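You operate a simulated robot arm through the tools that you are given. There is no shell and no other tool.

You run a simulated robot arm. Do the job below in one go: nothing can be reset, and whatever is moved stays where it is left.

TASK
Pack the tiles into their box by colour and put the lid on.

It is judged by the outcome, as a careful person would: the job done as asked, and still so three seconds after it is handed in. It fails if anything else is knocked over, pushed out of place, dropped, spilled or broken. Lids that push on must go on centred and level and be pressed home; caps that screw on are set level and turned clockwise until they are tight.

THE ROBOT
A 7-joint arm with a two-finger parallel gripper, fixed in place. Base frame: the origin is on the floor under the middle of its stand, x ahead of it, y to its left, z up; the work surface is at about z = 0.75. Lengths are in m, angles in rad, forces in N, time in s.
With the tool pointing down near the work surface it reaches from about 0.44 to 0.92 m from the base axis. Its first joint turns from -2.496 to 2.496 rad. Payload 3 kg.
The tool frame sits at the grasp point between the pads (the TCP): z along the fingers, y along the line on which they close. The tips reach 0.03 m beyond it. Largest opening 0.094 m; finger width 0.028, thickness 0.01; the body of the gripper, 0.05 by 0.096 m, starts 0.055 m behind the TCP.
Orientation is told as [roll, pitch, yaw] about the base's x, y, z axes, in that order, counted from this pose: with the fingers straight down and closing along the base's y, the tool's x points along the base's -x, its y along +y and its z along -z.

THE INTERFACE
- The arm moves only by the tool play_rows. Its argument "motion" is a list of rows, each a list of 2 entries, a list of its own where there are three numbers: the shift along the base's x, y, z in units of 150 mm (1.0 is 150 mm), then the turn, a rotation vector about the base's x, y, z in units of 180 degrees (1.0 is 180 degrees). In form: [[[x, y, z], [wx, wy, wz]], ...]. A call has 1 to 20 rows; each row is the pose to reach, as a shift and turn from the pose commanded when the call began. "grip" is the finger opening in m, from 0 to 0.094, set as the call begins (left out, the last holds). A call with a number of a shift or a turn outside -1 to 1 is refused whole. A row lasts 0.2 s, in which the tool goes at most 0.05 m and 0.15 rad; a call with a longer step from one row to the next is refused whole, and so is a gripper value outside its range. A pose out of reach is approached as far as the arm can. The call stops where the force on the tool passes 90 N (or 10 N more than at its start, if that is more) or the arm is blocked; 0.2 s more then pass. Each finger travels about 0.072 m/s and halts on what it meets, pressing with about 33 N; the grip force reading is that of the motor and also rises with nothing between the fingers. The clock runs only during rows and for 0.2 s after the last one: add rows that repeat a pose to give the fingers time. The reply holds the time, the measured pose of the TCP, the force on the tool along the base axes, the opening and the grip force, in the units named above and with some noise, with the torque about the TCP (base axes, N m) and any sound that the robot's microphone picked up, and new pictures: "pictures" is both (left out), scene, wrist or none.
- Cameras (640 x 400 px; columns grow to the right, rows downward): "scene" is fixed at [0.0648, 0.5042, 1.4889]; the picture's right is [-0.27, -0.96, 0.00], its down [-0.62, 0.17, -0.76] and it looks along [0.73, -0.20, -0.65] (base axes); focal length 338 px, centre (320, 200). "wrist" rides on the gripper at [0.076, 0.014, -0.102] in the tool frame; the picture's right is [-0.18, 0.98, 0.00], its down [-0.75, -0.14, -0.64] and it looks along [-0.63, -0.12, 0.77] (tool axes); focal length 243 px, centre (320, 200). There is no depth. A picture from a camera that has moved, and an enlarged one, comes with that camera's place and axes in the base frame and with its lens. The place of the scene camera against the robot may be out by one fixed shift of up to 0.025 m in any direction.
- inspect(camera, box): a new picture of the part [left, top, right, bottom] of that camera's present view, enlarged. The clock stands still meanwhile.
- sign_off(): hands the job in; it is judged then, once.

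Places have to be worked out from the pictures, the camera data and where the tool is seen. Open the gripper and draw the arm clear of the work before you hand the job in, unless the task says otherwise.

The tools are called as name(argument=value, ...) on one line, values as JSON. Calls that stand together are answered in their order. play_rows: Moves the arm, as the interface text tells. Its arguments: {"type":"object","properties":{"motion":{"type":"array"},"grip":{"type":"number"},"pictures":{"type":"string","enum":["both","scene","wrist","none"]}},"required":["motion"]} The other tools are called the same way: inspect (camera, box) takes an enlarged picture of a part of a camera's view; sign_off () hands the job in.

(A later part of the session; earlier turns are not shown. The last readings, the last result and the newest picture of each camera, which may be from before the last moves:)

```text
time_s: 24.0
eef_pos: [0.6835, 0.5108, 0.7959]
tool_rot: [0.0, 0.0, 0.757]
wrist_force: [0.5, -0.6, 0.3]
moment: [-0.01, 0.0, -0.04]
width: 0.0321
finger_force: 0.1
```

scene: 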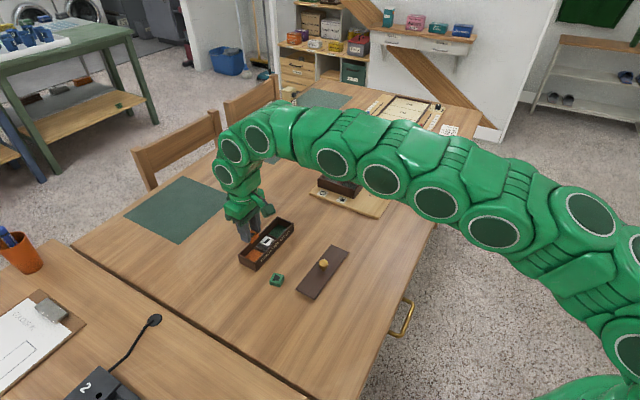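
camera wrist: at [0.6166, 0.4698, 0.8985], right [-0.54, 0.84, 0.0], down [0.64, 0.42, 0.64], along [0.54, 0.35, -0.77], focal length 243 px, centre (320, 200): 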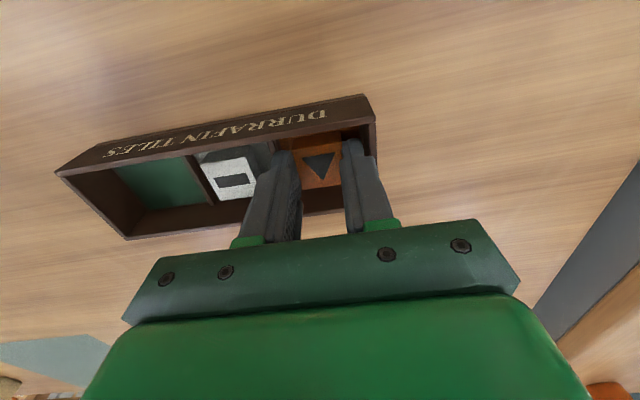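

Released without any side force. I lift straight up.

play_rows(motion=[[[0, 0, 0.08], [0, 0, 0]], [[0, 0, 0.2], [0, 0, 0]], [[0, 0, 0.4], [0, 0, 0]], [[0, 0, 0.6], [0, 0, 0]], [[0, 0, 0.7], [0, 0, 0]], [[0, 0, 0.7], [0, 0, 0]]], pictures="both")

inspect(camera="wrist", box=[120, 20, 380, 170])

```text
time_s: 25.4
eef_pos: [0.6827, 0.5107, 0.9011]
tool_rot: [0.001, 0.001, 0.758]
wrist_force: [0.6, 0.2, 0.1]
moment: [-0.03, -0.02, -0.01]
width: 0.032
finger_force: 0.1
camera wrist: at [0.6172, 0.4696, 1.0031], right [-0.54, 0.84, 0.0], down [0.65, 0.42, 0.64], along [0.54, 0.35, -0.77], focal length 243 px, centre (320, 200)
```

scene: 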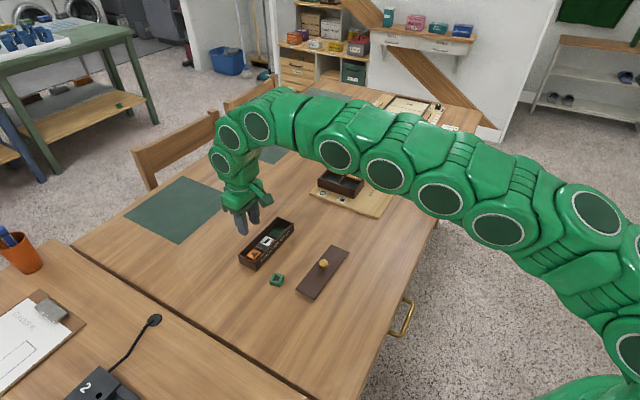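
wrist: 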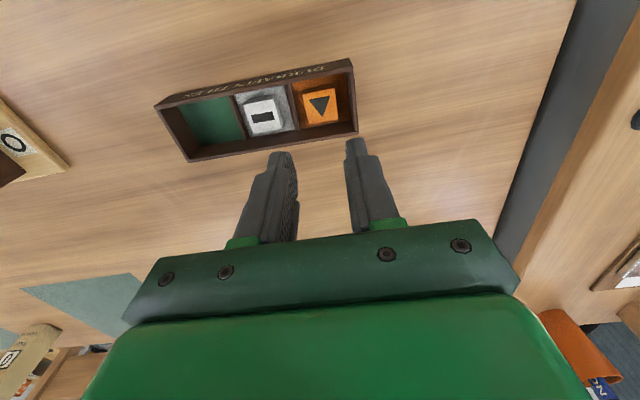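

```text
2.46 times, centred on (250, 95) of wrist
camera zoom: at [0.6172, 0.4696, 1.0031], right [-0.54, 0.84, 0.0], down [0.65, 0.42, 0.64], along [0.54, 0.35, -0.77], focal length 597 px, centre (492, 458)
```

zoom: 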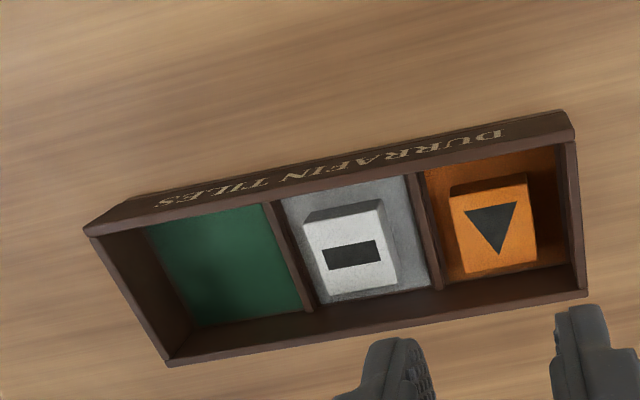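

White and orange are in place. Now the green tile: I move over to about (0.592,0.467), turning to 58°.

play_rows(motion=[[[-0.15, -0.073, -0.02], [0, 0, 0.021]], [[-0.3, -0.146, -0.05], [0, 0, 0.042]], [[-0.45, -0.22, -0.1], [0, 0, 0.063]], [[-0.605, -0.291, -0.14], [0, 0, 0.083]], [[-0.605, -0.291, -0.14], [0, 0, 0.083]], [[-0.605, -0.291, -0.14], [0, 0, 0.083]]], grip=0.06, pictures="wrist")

inspect(camera="wrist", box=[280, 70, 360, 140])

```text
time_s: 26.8
eef_pos: [0.5921, 0.4666, 0.8802]
tool_rot: [0.0, -0.001, 1.017]
wrist_force: [-0.5, 0.8, 0.5]
moment: [0.0, 0.01, -0.01]
width: 0.0601
finger_force: 0.0
camera wrist: at [0.5389, 0.411, 0.9817], right [-0.74, 0.67, 0.0], down [0.52, 0.57, 0.64], along [0.43, 0.47, -0.77], focal length 243 px, centre (320, 200)
```

wrist: 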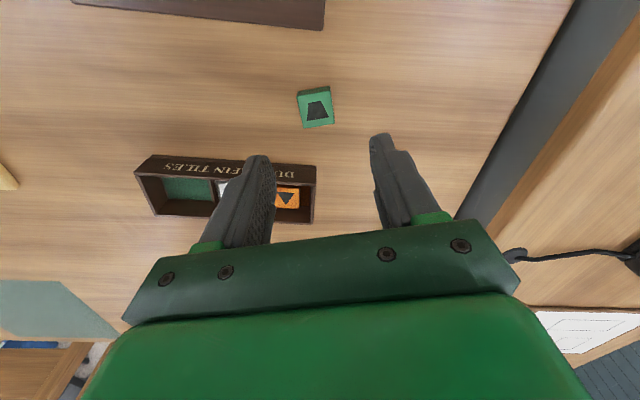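

```text
5.71 times, centred on (320, 105) of wrist
camera zoom: at [0.5389, 0.411, 0.9817], right [-0.74, 0.67, 0.0], down [0.52, 0.57, 0.64], along [0.43, 0.47, -0.77], focal length 1386 px, centre (320, 743)
```

zoom: 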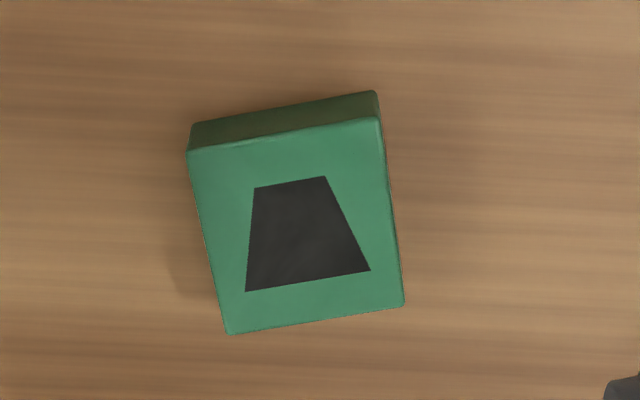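

The green tile is 3 mm off and turned about -1.3°; I correct and go down to grasp height.

play_rows(motion=[[[0.01, -0.022, -0.1], [0, 0, -0.0072]], [[0.01, -0.022, -0.25], [0, 0, -0.0072]], [[0.01, -0.022, -0.4], [0, 0, -0.0072]], [[0.01, -0.022, -0.53], [0, 0, -0.0072]], [[0.01, -0.022, -0.59], [0, 0, -0.0072]], [[0.01, -0.022, -0.618], [0, 0, -0.0072]], [[0.01, -0.022, -0.618], [0, 0, -0.0072]]], pictures="wrist")

inspect(camera="wrist", box=[230, 110, 430, 230])

```text
time_s: 28.4
eef_pos: [0.594, 0.4644, 0.7856]
tool_rot: [0.001, 0.0, 0.995]
wrist_force: [-0.6, 0.1, 0.1]
moment: [0.01, -0.04, 0.02]
width: 0.06
finger_force: 0.0
camera wrist: at [0.5395, 0.4087, 0.889], right [-0.72, 0.69, 0.0], down [0.53, 0.56, 0.64], along [0.44, 0.46, -0.77], focal length 243 px, centre (320, 200)
```

wrist: 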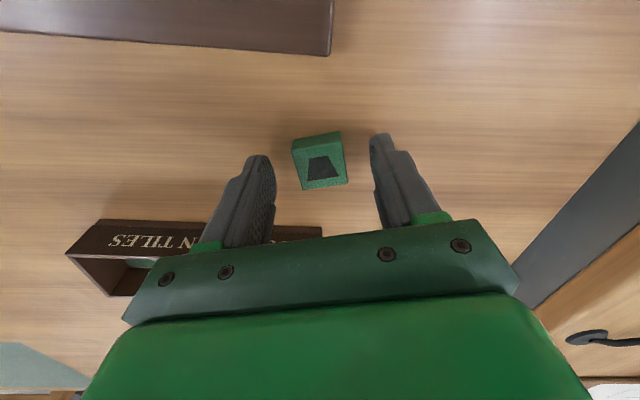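

```text
3.20 times, centred on (330, 170) of wrist
camera zoom: at [0.5395, 0.4087, 0.889], right [-0.72, 0.69, 0.0], down [0.53, 0.56, 0.64], along [0.44, 0.46, -0.77], focal length 776 px, centre (288, 296)
```

zoom: 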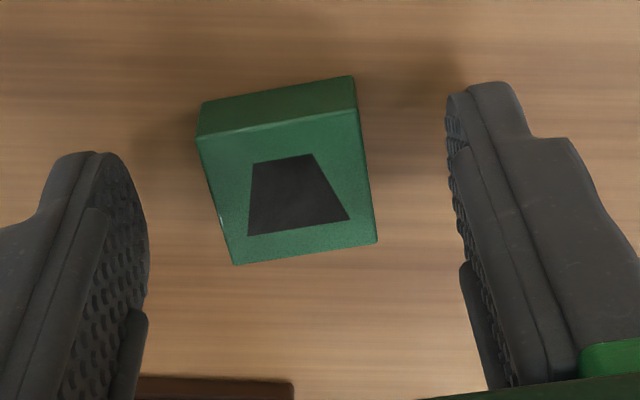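

The green tile is centred and square between the fingers. I close on it.

play_rows(motion=[[[0, 0, 0], [0, 0, 0]], [[0, 0, 0], [0, 0, 0]], [[0, 0, 0], [0, 0, 0]], [[0, 0, 0], [0, 0, 0]]], grip=0.015, pictures="none")

```text
time_s: 29.4
eef_pos: [0.5941, 0.463, 0.7871]
tool_rot: [0.001, 0.0, 0.995]
wrist_force: [0.2, 0.1, -0.3]
moment: [0.02, -0.01, -0.03]
width: 0.0281
finger_force: 33.3
```

Green gripped. I lift and carry it toward the green compartment, turning back to the box's angle.

play_rows(motion=[[[0, 0, 0.2], [0, 0, 0]], [[0, 0, 0.4], [0, 0, 0]], [[0.1, 0, 0.553], [0, 0, -0.015]], [[0.35, -0.05, 0.553], [0, 0, -0.035]], [[0.6, -0.1, 0.553], [0, 0, -0.055]], [[0.85, -0.15, 0.553], [0, 0, -0.0758]], [[0.98, -0.2, 0.553], [0, 0, -0.0758]], [[0.98, -0.2, 0.553], [0, 0, -0.0758]]], pictures="none")

```text
time_s: 31.2
eef_pos: [0.7409, 0.4339, 0.8698]
tool_rot: [0.0, 0.0, 0.758]
wrist_force: [0.1, 0.2, 0.7]
moment: [0.02, 0.04, 0.0]
width: 0.028
finger_force: 32.8
```

I move the last 2 cm to above the green compartment and look.

play_rows(motion=[[[0.06, -0.015, 0], [0, 0, 0]], [[0.125, -0.029, 0], [0, 0, 0]], [[0.125, -0.029, 0], [0, 0, 0]], [[0.125, -0.029, 0], [0, 0, 0]]], pictures="wrist")

inspect(camera="wrist", box=[220, 60, 420, 185])

```text
time_s: 32.2
eef_pos: [0.759, 0.4281, 0.8715]
tool_rot: [0.002, -0.001, 0.758]
wrist_force: [-0.8, -0.4, -0.4]
moment: [0.02, -0.02, -0.03]
width: 0.028
finger_force: 33.3
camera wrist: at [0.6939, 0.3882, 0.9725], right [-0.54, 0.84, 0.0], down [0.64, 0.42, 0.64], along [0.54, 0.35, -0.77], focal length 243 px, centre (320, 200)
```

wrist: 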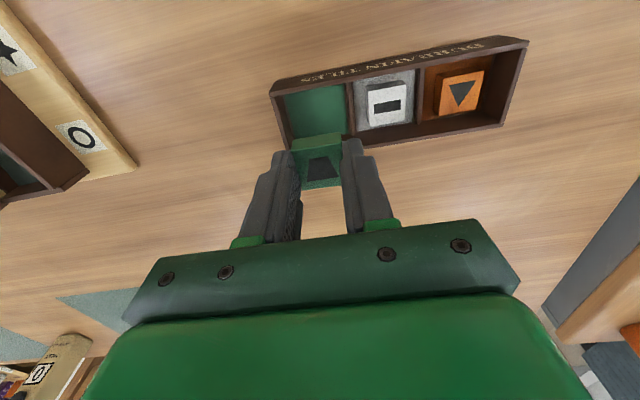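

```text
3.20 times, centred on (320, 122) of wrist
camera zoom: at [0.6939, 0.3882, 0.9725], right [-0.54, 0.84, 0.0], down [0.64, 0.42, 0.64], along [0.54, 0.35, -0.77], focal length 776 px, centre (320, 448)
```

zoom: 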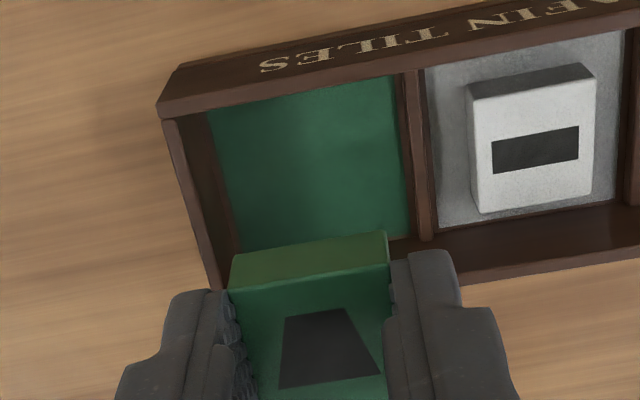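

The green compartment spans about -29 to +23 mm along the closing line, so I shift 1 mm toward the end wall and lower to just over the floor.

play_rows(motion=[[[0.005, -0.005, 0], [0, 0, 0]], [[0.005, -0.005, -0.1], [0, 0, 0]], [[0.005, -0.005, -0.2], [0, 0, 0]], [[0.005, -0.005, -0.3], [0, 0, 0]], [[0.005, -0.005, -0.4], [0, 0, 0]], [[0.005, -0.005, -0.46], [0, 0, 0]], [[0.005, -0.005, -0.492], [0, 0, 0]], [[0.005, -0.005, -0.492], [0, 0, 0]]], pictures="wrist")

inspect(camera="wrist", box=[220, 90, 420, 215])

```text
time_s: 34.0
eef_pos: [0.7608, 0.4285, 0.7966]
tool_rot: [0.0, 0.0, 0.758]
wrist_force: [-0.3, 0.0, -0.5]
moment: [0.03, 0.0, 0.03]
width: 0.0279
finger_force: 33.4
camera wrist: at [0.6945, 0.3882, 0.8986], right [-0.54, 0.84, 0.0], down [0.64, 0.41, 0.64], along [0.54, 0.35, -0.77], focal length 243 px, centre (320, 200)
```

wrist: 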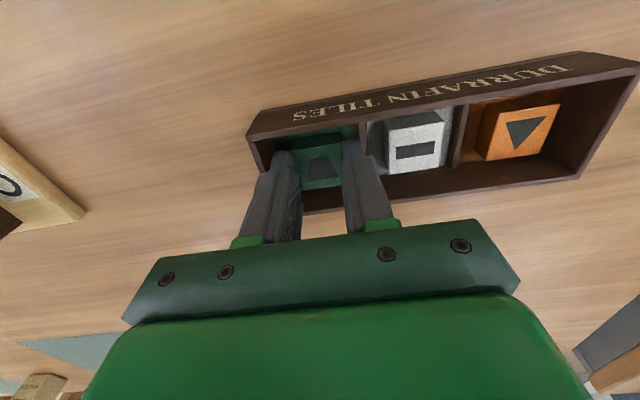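

```text
3.20 times, centred on (320, 152) of wrist
camera zoom: at [0.6945, 0.3882, 0.8986], right [-0.54, 0.84, 0.0], down [0.64, 0.41, 0.64], along [0.54, 0.35, -0.77], focal length 776 px, centre (320, 352)
```

zoom: 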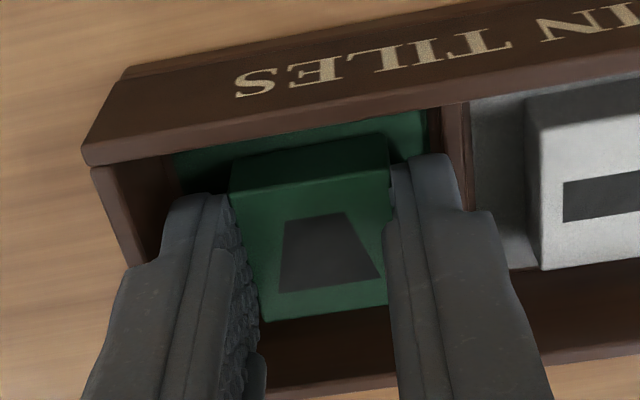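

The green tile is inside its compartment with both fingers clear. I lower the last millimetre and release by opening slightly.

play_rows(motion=[[[0, 0, -0.005], [0, 0, 0]], [[0, 0, -0.008], [0, 0, 0]]], pictures="none")

play_rows(motion=[[[0, 0, 0], [0, 0, 0]], [[0, 0, 0], [0, 0, 0]], [[0, 0, 0], [0, 0, 0]]], grip=0.0318, pictures="none")

```text
time_s: 34.6
eef_pos: [0.7603, 0.4288, 0.7961]
tool_rot: [0.001, -0.001, 0.758]
wrist_force: [-0.7, 0.2, 0.4]
moment: [0.02, 0.0, 0.01]
width: 0.0281
finger_force: 33.2
```

```text
time_s: 35.4
eef_pos: [0.7599, 0.4292, 0.7953]
tool_rot: [0.0, 0.0, 0.757]
wrist_force: [-0.1, -0.4, -0.2]
moment: [0.0, 0.01, 0.02]
width: 0.0319
finger_force: 0.0
```

Released cleanly. I lift out and look at the packed box.

play_rows(motion=[[[0, 0, 0.08], [0, 0, 0]], [[0, 0, 0.2], [0, 0, 0]], [[0, 0, 0.4], [0, 0, 0]], [[0, 0, 0.6], [0, 0, 0]], [[-0.15, 0.1, 0.8], [0, 0, 0]], [[-0.25, 0.25, 0.95], [0, 0, 0]], [[-0.25, 0.25, 0.95], [0, 0, 0]]], pictures="both")

inspect(camera="wrist", box=[200, 20, 440, 150])

inspect(camera="scene", box=[220, 200, 380, 310])

```text
time_s: 37.0
eef_pos: [0.7215, 0.4648, 0.9374]
tool_rot: [0.0, 0.0, 0.758]
wrist_force: [0.2, -0.6, 1.3]
moment: [0.02, 0.02, 0.0]
width: 0.0321
finger_force: 0.0
camera wrist: at [0.6558, 0.4244, 1.0398], right [-0.54, 0.84, 0.0], down [0.65, 0.42, 0.64], along [0.54, 0.35, -0.77], focal length 243 px, centre (320, 200)
```

scene: 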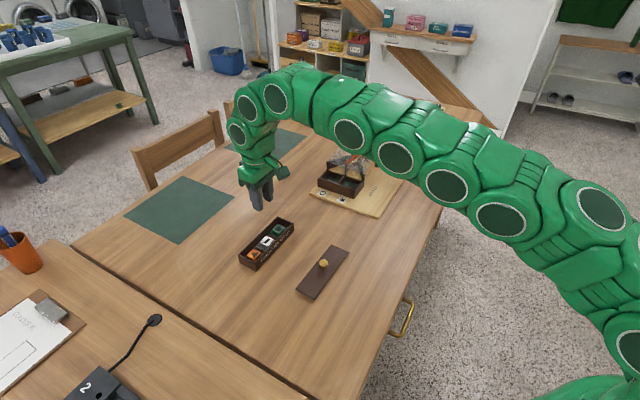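
wrist: 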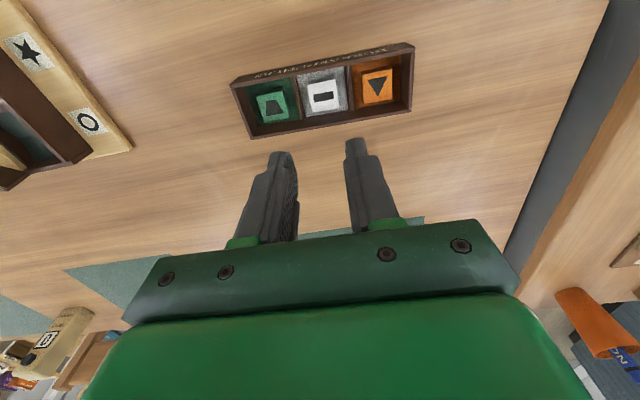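

```text
2.67 times, centred on (320, 85) of wrist
camera zoom: at [0.6558, 0.4244, 1.0398], right [-0.54, 0.84, 0.0], down [0.65, 0.42, 0.64], along [0.54, 0.35, -0.77], focal length 647 px, centre (320, 507)
```

zoom: 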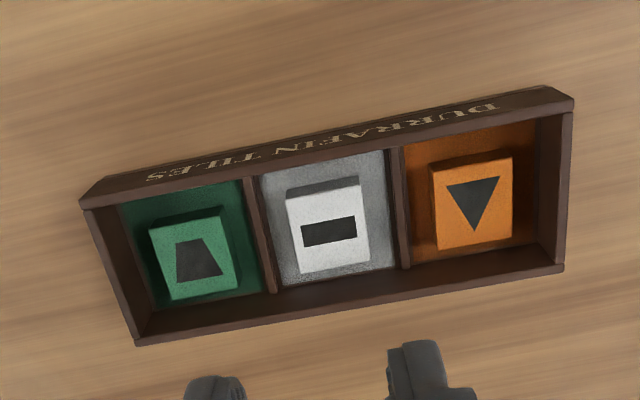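

```text
3.64 times, centred on (300, 255) of scene
camera zoom: at [0.0648, 0.5042, 1.4889], right [-0.27, -0.96, 0.0], down [-0.62, 0.17, -0.76], along [0.73, -0.2, -0.65], focal length 1228 px, centre (393, 0)
```

zoom: 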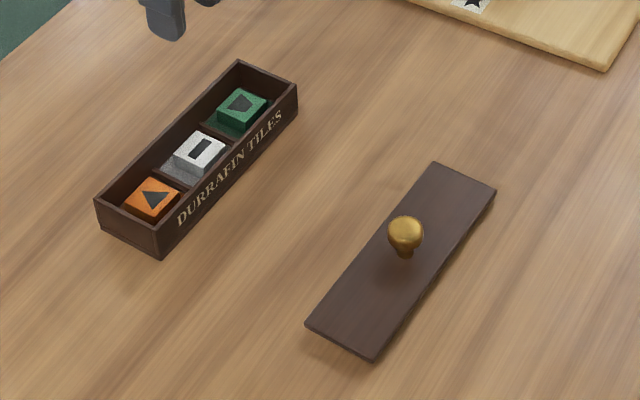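

All three tiles lie flat in their own colours. Now I measure the box rim precisely from here for the lid placement.

inspect(camera="wrist", box=[224, 70, 264, 146])

inspect(camera="wrist", box=[380, 36, 420, 116])

inspect(camera="scene", box=[290, 240, 354, 304])

inspect(camera="scene", box=[234, 212, 300, 274])

```text
5.26 times, centred on (244, 108) of wrist
camera zoom: at [0.6558, 0.4244, 1.0398], right [-0.54, 0.84, 0.0], down [0.65, 0.42, 0.64], along [0.54, 0.35, -0.77], focal length 1277 px, centre (720, 684)
```

zoom: 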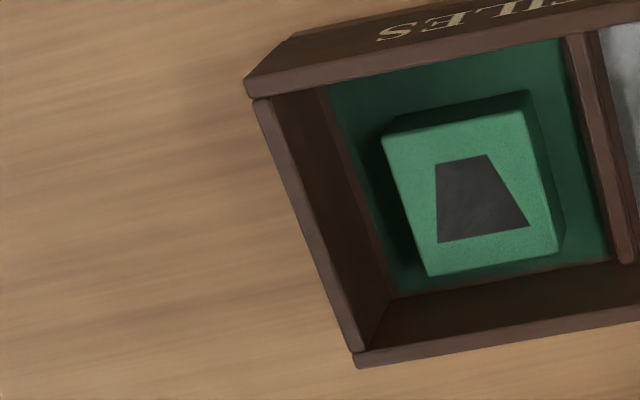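

```text
5.00 times, centred on (400, 76) of wrist
camera zoom: at [0.6558, 0.4244, 1.0398], right [-0.54, 0.84, 0.0], down [0.65, 0.42, 0.64], along [0.54, 0.35, -0.77], focal length 1213 px, centre (-80, 820)
```

zoom: 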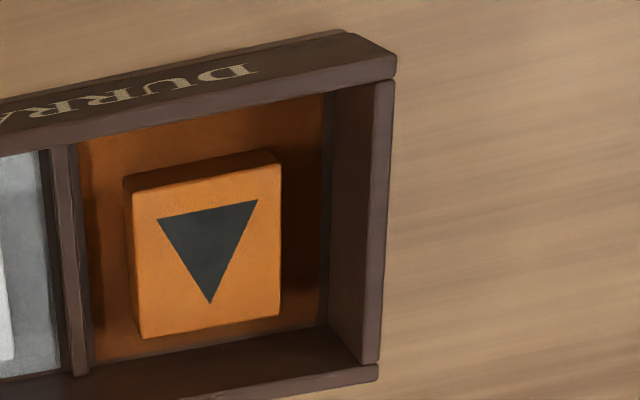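

```text
6.25 times, centred on (322, 272) of scene
camera zoom: at [0.0648, 0.5042, 1.4889], right [-0.27, -0.96, 0.0], down [-0.62, 0.17, -0.76], along [0.73, -0.2, -0.65], focal length 2111 px, centre (308, -250)
```

zoom: 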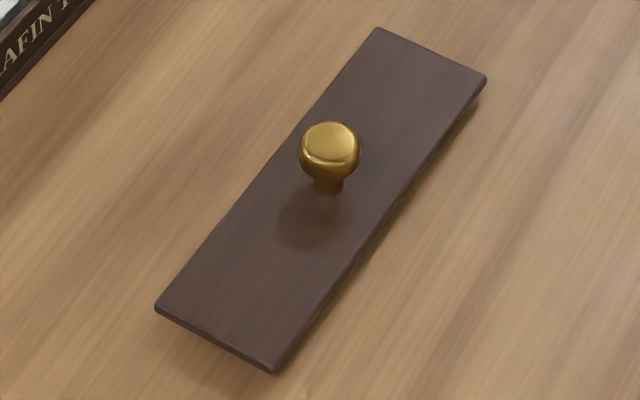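

```text
6.45 times, centred on (267, 243) of scene
camera zoom: at [0.0648, 0.5042, 1.4889], right [-0.27, -0.96, 0.0], down [-0.62, 0.17, -0.76], along [0.73, -0.2, -0.65], focal length 2180 px, centre (662, -77)
```

zoom: 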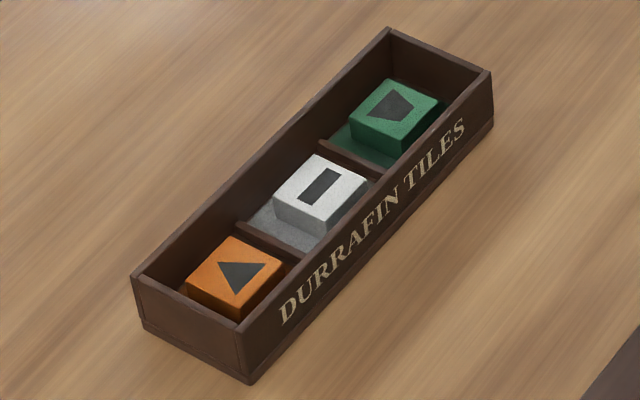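

The box did not move: its centre is still near (0.7207,0.4684) and square to the tool. The lid visibly sits raised on an inner plug, so it must go on centred. I move to hover over the lid in the same relative view as the box for a matching measurement.

play_rows(motion=[[[-0.176, -0.164, 0], [0, 0, 0]], [[-0.352, -0.328, -0.02], [0, 0, 0]], [[-0.528, -0.492, -0.06], [0, 0, 0]], [[-0.704, -0.656, -0.1], [0, 0, 0]], [[-0.879, -0.818, -0.167], [0, 0, 0]], [[-0.879, -0.818, -0.167], [0, 0, 0]], [[-0.879, -0.818, -0.167], [0, 0, 0]]], grip=0.06, pictures="both")

inspect(camera="wrist", box=[210, 50, 290, 150])

inspect(camera="wrist", box=[350, 20, 430, 120])

inspect(camera="wrist", box=[280, 60, 360, 130])

```text
time_s: 38.6
eef_pos: [0.5891, 0.3426, 0.9126]
tool_rot: [0.0, -0.001, 0.756]
wrist_force: [0.1, 1.7, 0.7]
moment: [0.04, -0.02, 0.0]
width: 0.06
finger_force: 0.0
camera wrist: at [0.5242, 0.3015, 1.014], right [-0.54, 0.84, 0.0], down [0.65, 0.42, 0.64], along [0.54, 0.35, -0.77], focal length 243 px, centre (320, 200)
```

scene: 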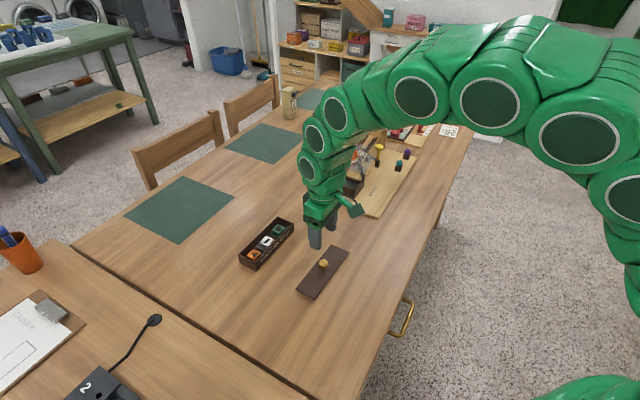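
wrist: 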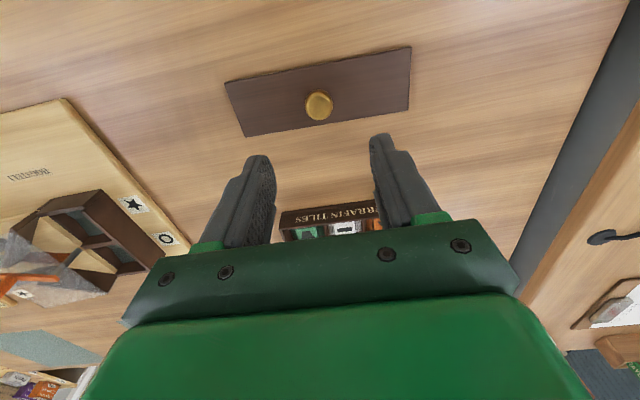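

```text
4.00 times, centred on (250, 100) of wrist
camera zoom: at [0.5242, 0.3015, 1.014], right [-0.54, 0.84, 0.0], down [0.65, 0.42, 0.64], along [0.54, 0.35, -0.77], focal length 970 px, centre (600, 600)
```

zoom: 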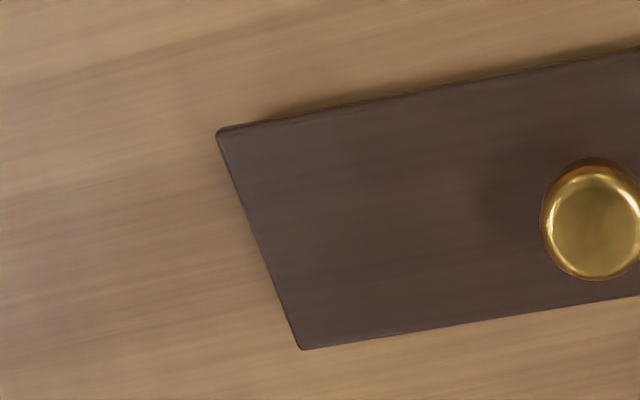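

```text
4.00 times, centred on (390, 70) of wrist
camera zoom: at [0.5242, 0.3015, 1.014], right [-0.54, 0.84, 0.0], down [0.65, 0.42, 0.64], along [0.54, 0.35, -0.77], focal length 970 px, centre (40, 720)
```

zoom: 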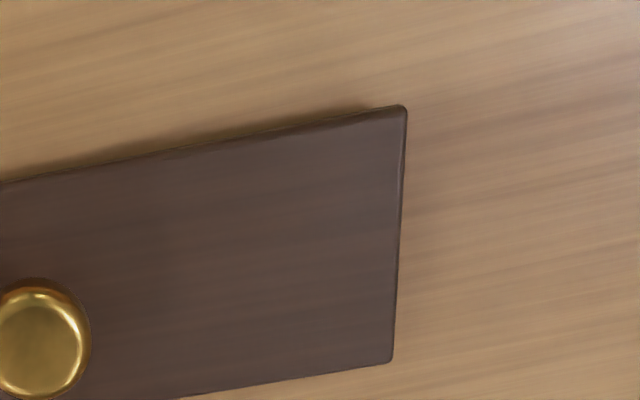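

```text
5.71 times, centred on (320, 95) of wrist
camera zoom: at [0.5242, 0.3015, 1.014], right [-0.54, 0.84, 0.0], down [0.65, 0.42, 0.64], along [0.54, 0.35, -0.77], focal length 1386 px, centre (320, 800)
```

zoom: 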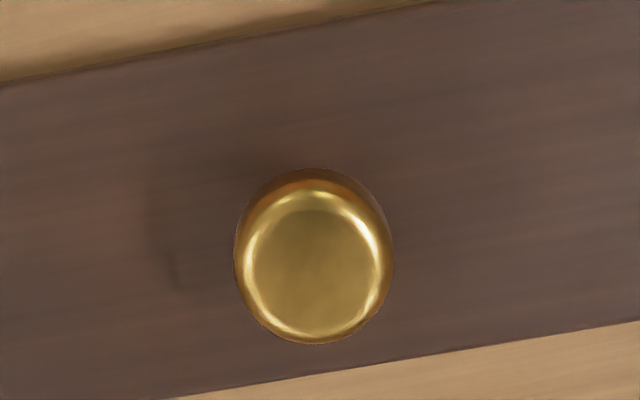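

The lid centre is about 1.4 mm from the tool axis, rotated about -0.9° to the tool, with the knob (about 26 mm wide, top near z 0.789) at its middle. I correct and descend partway, fingers open around the knob.

play_rows(motion=[[[-0.003, -0.01, -0.12], [0, 0, -0.0047]], [[-0.003, -0.01, -0.25], [0, 0, -0.0047]], [[-0.003, -0.01, -0.4], [0, 0, -0.0047]], [[-0.003, -0.01, -0.53], [0, 0, -0.0047]], [[-0.003, -0.01, -0.62], [0, 0, -0.0047]], [[-0.003, -0.01, -0.65], [0, 0, -0.0047]], [[-0.003, -0.01, -0.65], [0, 0, -0.0047]]], pictures="both")

inspect(camera="wrist", box=[220, 100, 420, 225])

inspect(camera="scene", box=[280, 220, 370, 310])

```text
time_s: 40.2
eef_pos: [0.5896, 0.3406, 0.8148]
tool_rot: [0.0, -0.001, 0.742]
wrist_force: [0.1, -0.1, 0.0]
moment: [-0.02, 0.02, -0.03]
width: 0.0597
finger_force: 0.0
camera wrist: at [0.5234, 0.3017, 0.9177], right [-0.53, 0.85, 0.0], down [0.65, 0.41, 0.64], along [0.54, 0.34, -0.77], focal length 243 px, centre (320, 200)
```

scene: 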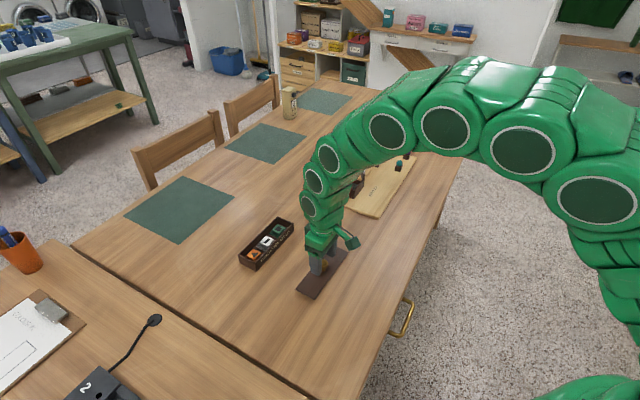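
wrist: 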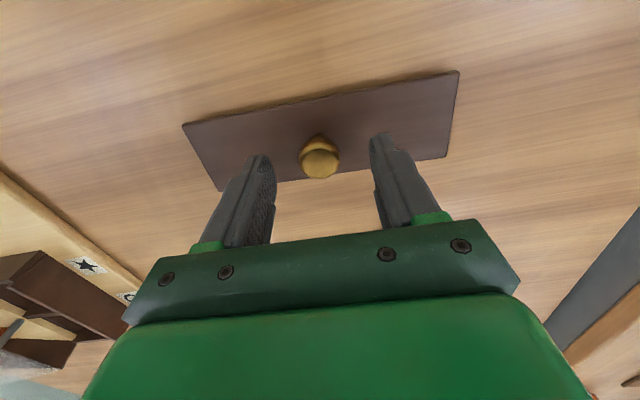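

```text
3.20 times, centred on (320, 162) of wrist
camera zoom: at [0.5234, 0.3017, 0.9177], right [-0.53, 0.85, 0.0], down [0.65, 0.41, 0.64], along [0.54, 0.34, -0.77], focal length 776 px, centre (320, 320)
```

zoom: 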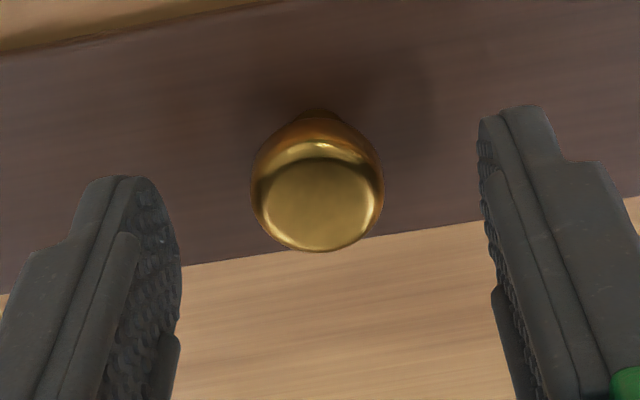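

```text
4.44 times, centred on (325, 265) of scene
camera zoom: at [0.0648, 0.5042, 1.4889], right [-0.27, -0.96, 0.0], down [-0.62, 0.17, -0.76], along [0.73, -0.2, -0.65], focal length 1502 px, centre (298, -89)
```

zoom: 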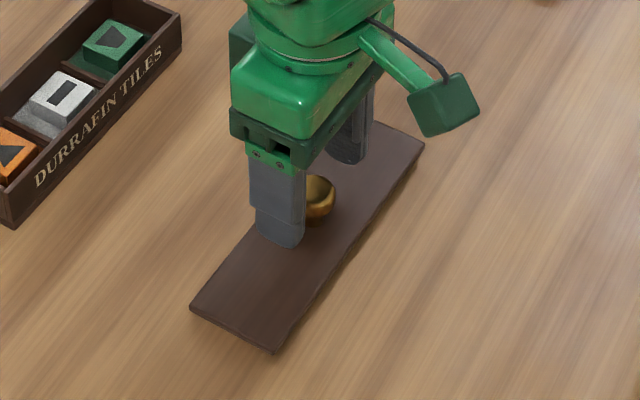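

The knob is centred between the fingers within 0.5 mm. I descend the last 15 mm slowly, keeping the tips above the lid plate.

play_rows(motion=[[[0, 0, -0.033], [0, 0, 0]], [[0, 0, -0.066], [0, 0, 0]], [[0, 0, -0.085], [0, 0, 0]], [[0, 0, -0.099], [0, 0, 0]], [[0, 0, -0.099], [0, 0, 0]]], pictures="both")

inspect(camera="wrist", box=[220, 100, 420, 225])

inspect(camera="scene", box=[290, 230, 360, 300])

```text
time_s: 41.4
eef_pos: [0.5895, 0.3418, 0.7999]
tool_rot: [0.0, 0.0, 0.742]
wrist_force: [-0.3, 0.2, -0.2]
moment: [0.0, 0.02, 0.01]
width: 0.0601
finger_force: 0.1
camera wrist: at [0.5236, 0.302, 0.9019], right [-0.53, 0.85, 0.0], down [0.65, 0.41, 0.64], along [0.54, 0.34, -0.77], focal length 243 px, centre (320, 200)
```

scene: 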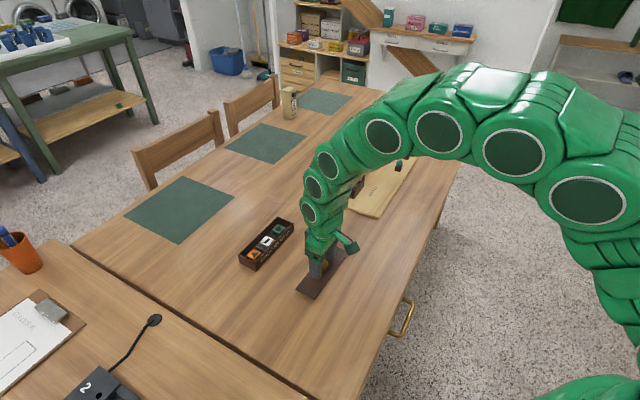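
wrist: 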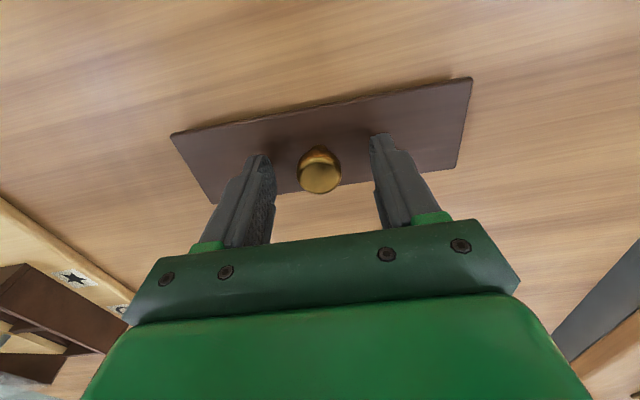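

```text
3.20 times, centred on (320, 162) of wrist
camera zoom: at [0.5236, 0.302, 0.9019], right [-0.53, 0.85, 0.0], down [0.65, 0.41, 0.64], along [0.54, 0.34, -0.77], focal length 776 px, centre (320, 320)
```

zoom: 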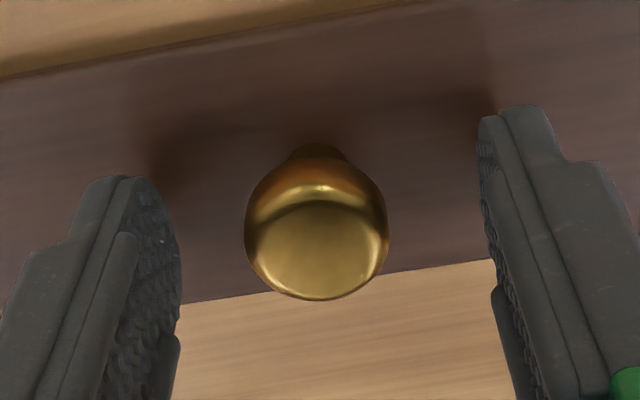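

```text
5.71 times, centred on (325, 265) of scene
camera zoom: at [0.0648, 0.5042, 1.4889], right [-0.27, -0.96, 0.0], down [-0.62, 0.17, -0.76], along [0.73, -0.2, -0.65], focal length 1930 px, centre (291, -171)
```

zoom: 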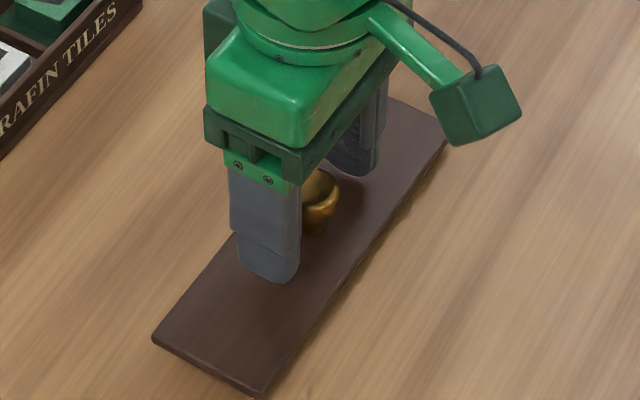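

The tips are a few mm above the plate, either side of the knob head. I nudge 0.6 mm to centre and close on the knob.

play_rows(motion=[[[0.0027, -0.0029, 0], [0, 0, 0]], [[0.0027, -0.0029, 0], [0, 0, 0]], [[0.0027, -0.0029, 0], [0, 0, 0]], [[0.0027, -0.0029, 0], [0, 0, 0]], [[0.0027, -0.0029, 0], [0, 0, 0]]], grip=0.012, pictures="both")

inspect(camera="wrist", box=[220, 100, 420, 225])

```text
time_s: 42.6
eef_pos: [0.59, 0.3409, 0.7999]
tool_rot: [0.001, 0.0, 0.741]
wrist_force: [-0.4, -0.3, 0.2]
moment: [-0.01, 0.0, -0.03]
width: 0.0247
finger_force: 33.0
camera wrist: at [0.5239, 0.3017, 0.9022], right [-0.53, 0.85, 0.0], down [0.65, 0.41, 0.64], along [0.54, 0.34, -0.77], focal length 243 px, centre (320, 200)
```

scene: 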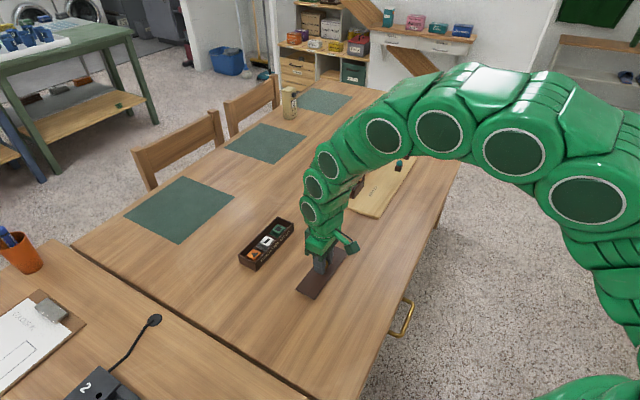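
wrist: 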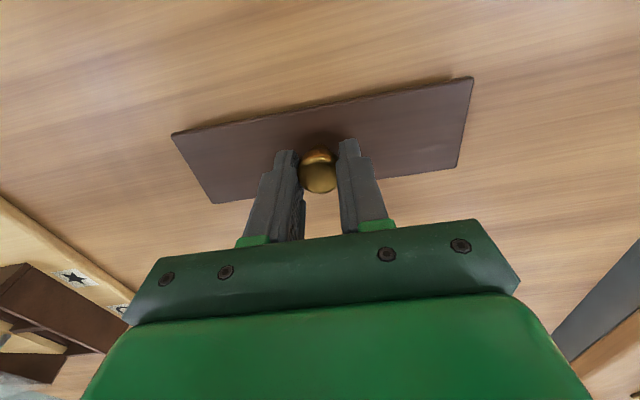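

```text
3.20 times, centred on (320, 162) of wrist
camera zoom: at [0.5239, 0.3017, 0.9022], right [-0.53, 0.85, 0.0], down [0.65, 0.41, 0.64], along [0.54, 0.34, -0.77], focal length 776 px, centre (320, 320)
```

zoom: 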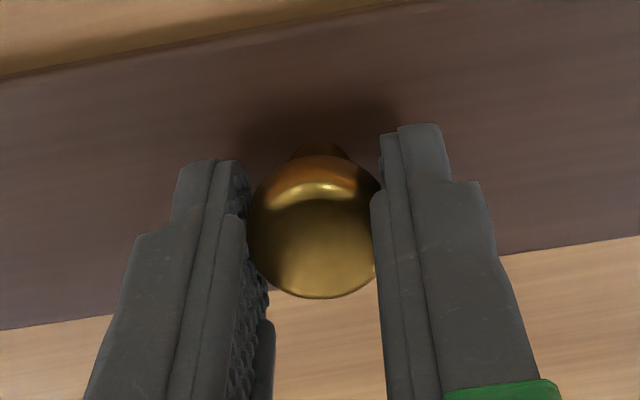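

Knob gripped (24.7 mm). I lift the lid gently a few centimetres and check that it hangs level.

play_rows(motion=[[[0, 0, 0.03], [0, 0, 0]], [[0, 0, 0.08], [0, 0, 0]], [[0, 0, 0.16], [0, 0, 0]], [[0, 0, 0.25], [0, 0, 0]], [[0, 0, 0.35], [0, 0, 0]], [[0, 0, 0.45], [0, 0, 0]], [[0, 0, 0.5], [0, 0, 0]], [[0, 0, 0.5], [0, 0, 0]]], pictures="both")

inspect(camera="wrist", box=[150, 60, 490, 220])

inspect(camera="scene", box=[270, 200, 370, 300])

```text
time_s: 44.4
eef_pos: [0.5899, 0.3411, 0.875]
tool_rot: [0.002, 0.001, 0.74]
wrist_force: [0.0, 0.3, -0.7]
moment: [0.04, 0.0, -0.02]
width: 0.0246
finger_force: 32.7
camera wrist: at [0.5242, 0.3015, 0.9773], right [-0.53, 0.85, 0.0], down [0.65, 0.41, 0.64], along [0.54, 0.34, -0.77], focal length 243 px, centre (320, 200)
```

scene: 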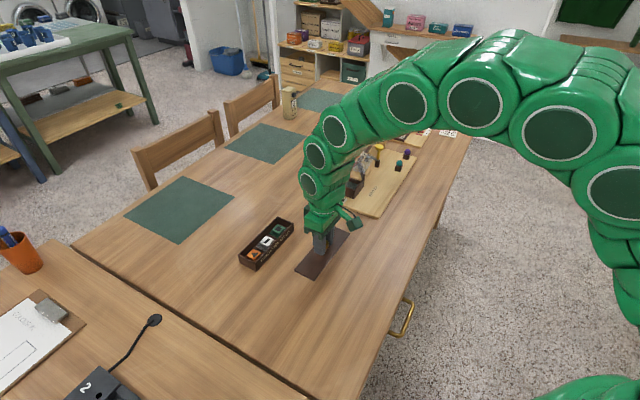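
wrist: 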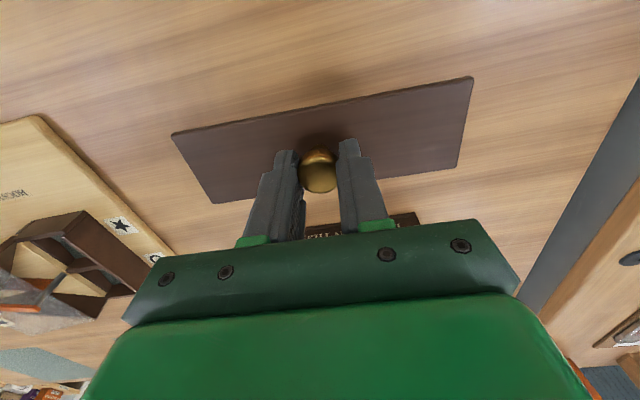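

```text
1.88 times, centred on (320, 140) of wrist
camera zoom: at [0.5242, 0.3015, 0.9773], right [-0.53, 0.85, 0.0], down [0.65, 0.41, 0.64], along [0.54, 0.34, -0.77], focal length 457 px, centre (320, 313)
```

zoom: 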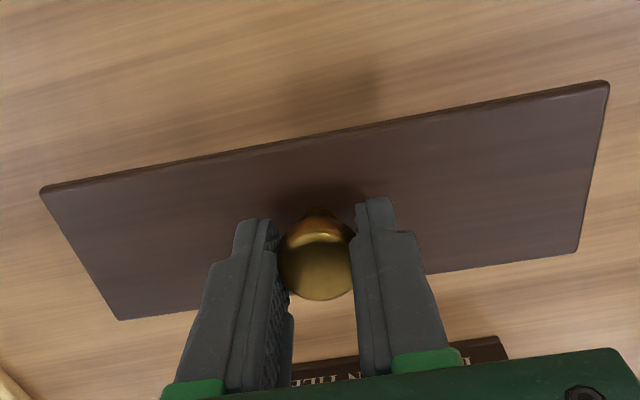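

```text
4.00 times, centred on (320, 250) of scene
camera zoom: at [0.0648, 0.5042, 1.4889], right [-0.27, -0.96, 0.0], down [-0.62, 0.17, -0.76], along [0.73, -0.2, -0.65], focal length 1351 px, centre (320, 0)
```

zoom: 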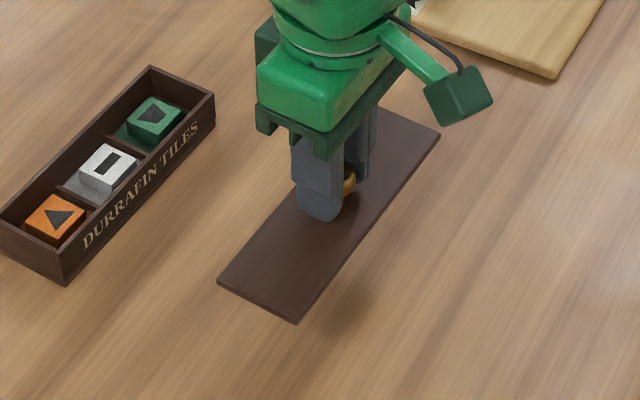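

The lid is held rigidly and level (its picture position did not change on lifting). I carry it over the box centre at this height, turning +0.6° to match the box.

play_rows(motion=[[[0.1, 0.1, 0], [0, 0, 0.001]], [[0.25, 0.24, 0], [0, 0, 0.002]], [[0.42, 0.41, 0], [0, 0, 0.0035]], [[0.59, 0.575, 0], [0, 0, 0.0035]], [[0.75, 0.73, 0], [0, 0, 0.0035]], [[0.85, 0.825, 0], [0, 0, 0.0035]], [[0.877, 0.852, 0], [0, 0, 0.0035]], [[0.877, 0.852, 0], [0, 0, 0.0035]], [[0.877, 0.852, 0], [0, 0, 0.0035]]], pictures="both")

inspect(camera="wrist", box=[150, 60, 490, 220])

inspect(camera="scene", box=[220, 180, 320, 280])

```text
time_s: 46.4
eef_pos: [0.7212, 0.4683, 0.8751]
tool_rot: [0.0, 0.0, 0.754]
wrist_force: [-0.4, 0.4, -0.8]
moment: [0.04, 0.0, -0.04]
width: 0.0243
finger_force: 33.5
camera wrist: at [0.6563, 0.4287, 0.9769], right [-0.54, 0.84, 0.0], down [0.65, 0.41, 0.64], along [0.54, 0.35, -0.77], focal length 243 px, centre (320, 200)
```

scene: 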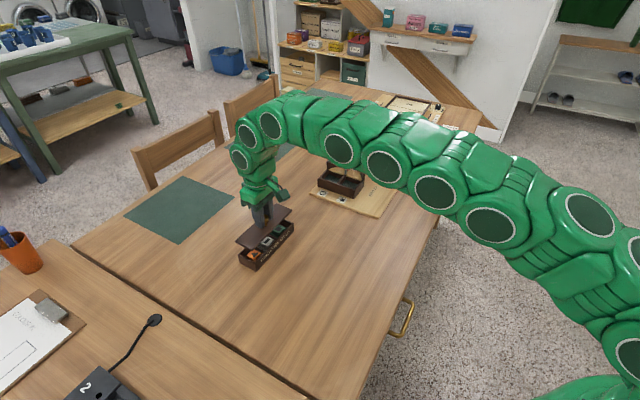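
wrist: 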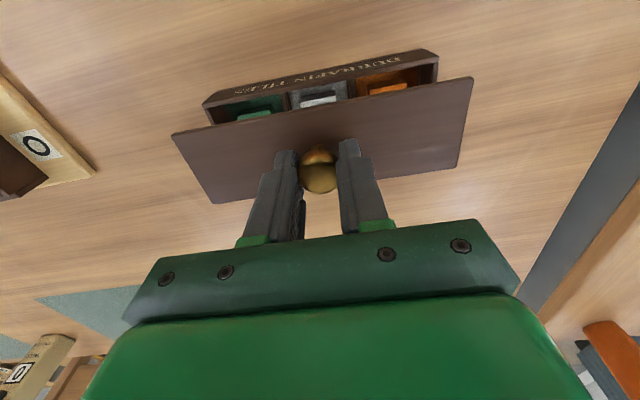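

```text
1.88 times, centred on (320, 140) of wrist
camera zoom: at [0.6563, 0.4287, 0.9769], right [-0.54, 0.84, 0.0], down [0.65, 0.41, 0.64], along [0.54, 0.35, -0.77], focal length 457 px, centre (320, 313)
```

zoom: 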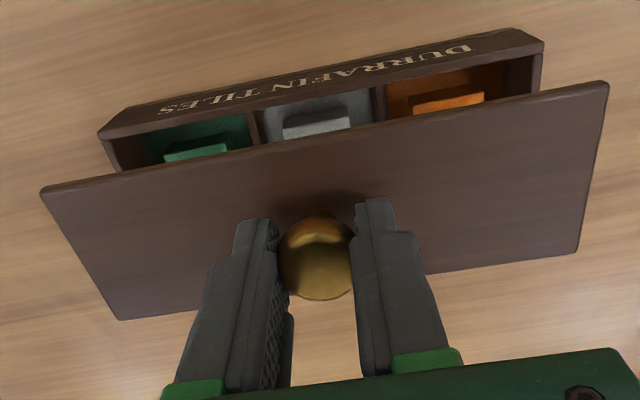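

```text
4.00 times, centred on (270, 230) of scene
camera zoom: at [0.0648, 0.5042, 1.4889], right [-0.27, -0.96, 0.0], down [-0.62, 0.17, -0.76], along [0.73, -0.2, -0.65], focal length 1351 px, centre (520, 80)
```

zoom: 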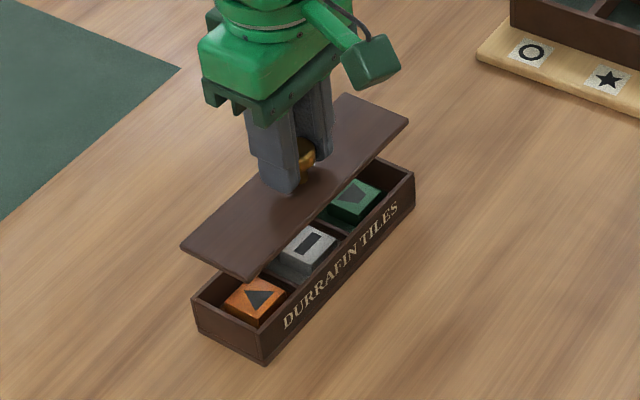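

The lid hovers about 3 cm above the box. I zoom on both ends to compare the lid's corners with the box's corners.

inspect(camera="wrist", box=[164, 80, 228, 212])

inspect(camera="wrist", box=[412, 40, 484, 175])

```text
3.03 times, centred on (196, 146) of wrist
camera zoom: at [0.6563, 0.4287, 0.9769], right [-0.54, 0.84, 0.0], down [0.65, 0.41, 0.64], along [0.54, 0.35, -0.77], focal length 735 px, centre (696, 364)
```

zoom: 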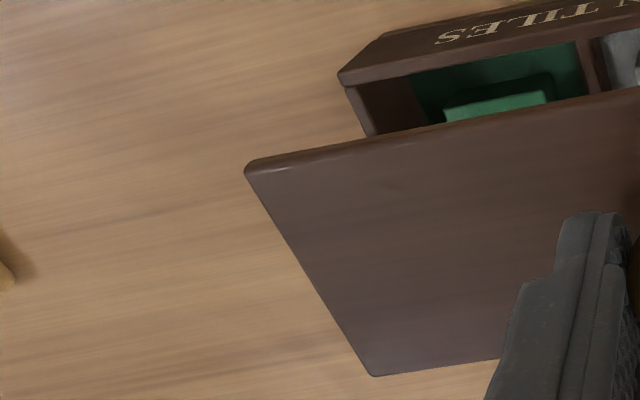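

```text
2.96 times, centred on (448, 108) of wrist
camera zoom: at [0.6563, 0.4287, 0.9769], right [-0.54, 0.84, 0.0], down [0.65, 0.41, 0.64], along [0.54, 0.35, -0.77], focal length 719 px, centre (-59, 474)
```

zoom: 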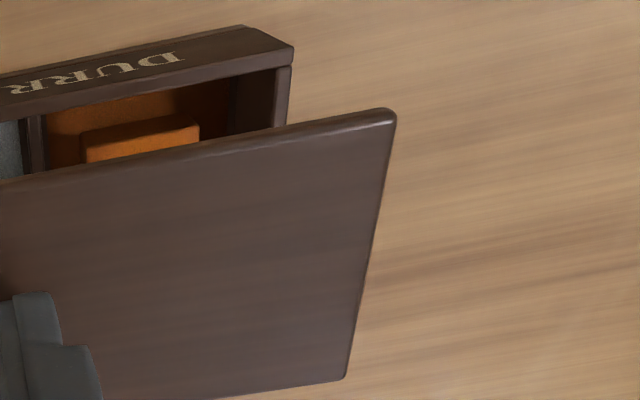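

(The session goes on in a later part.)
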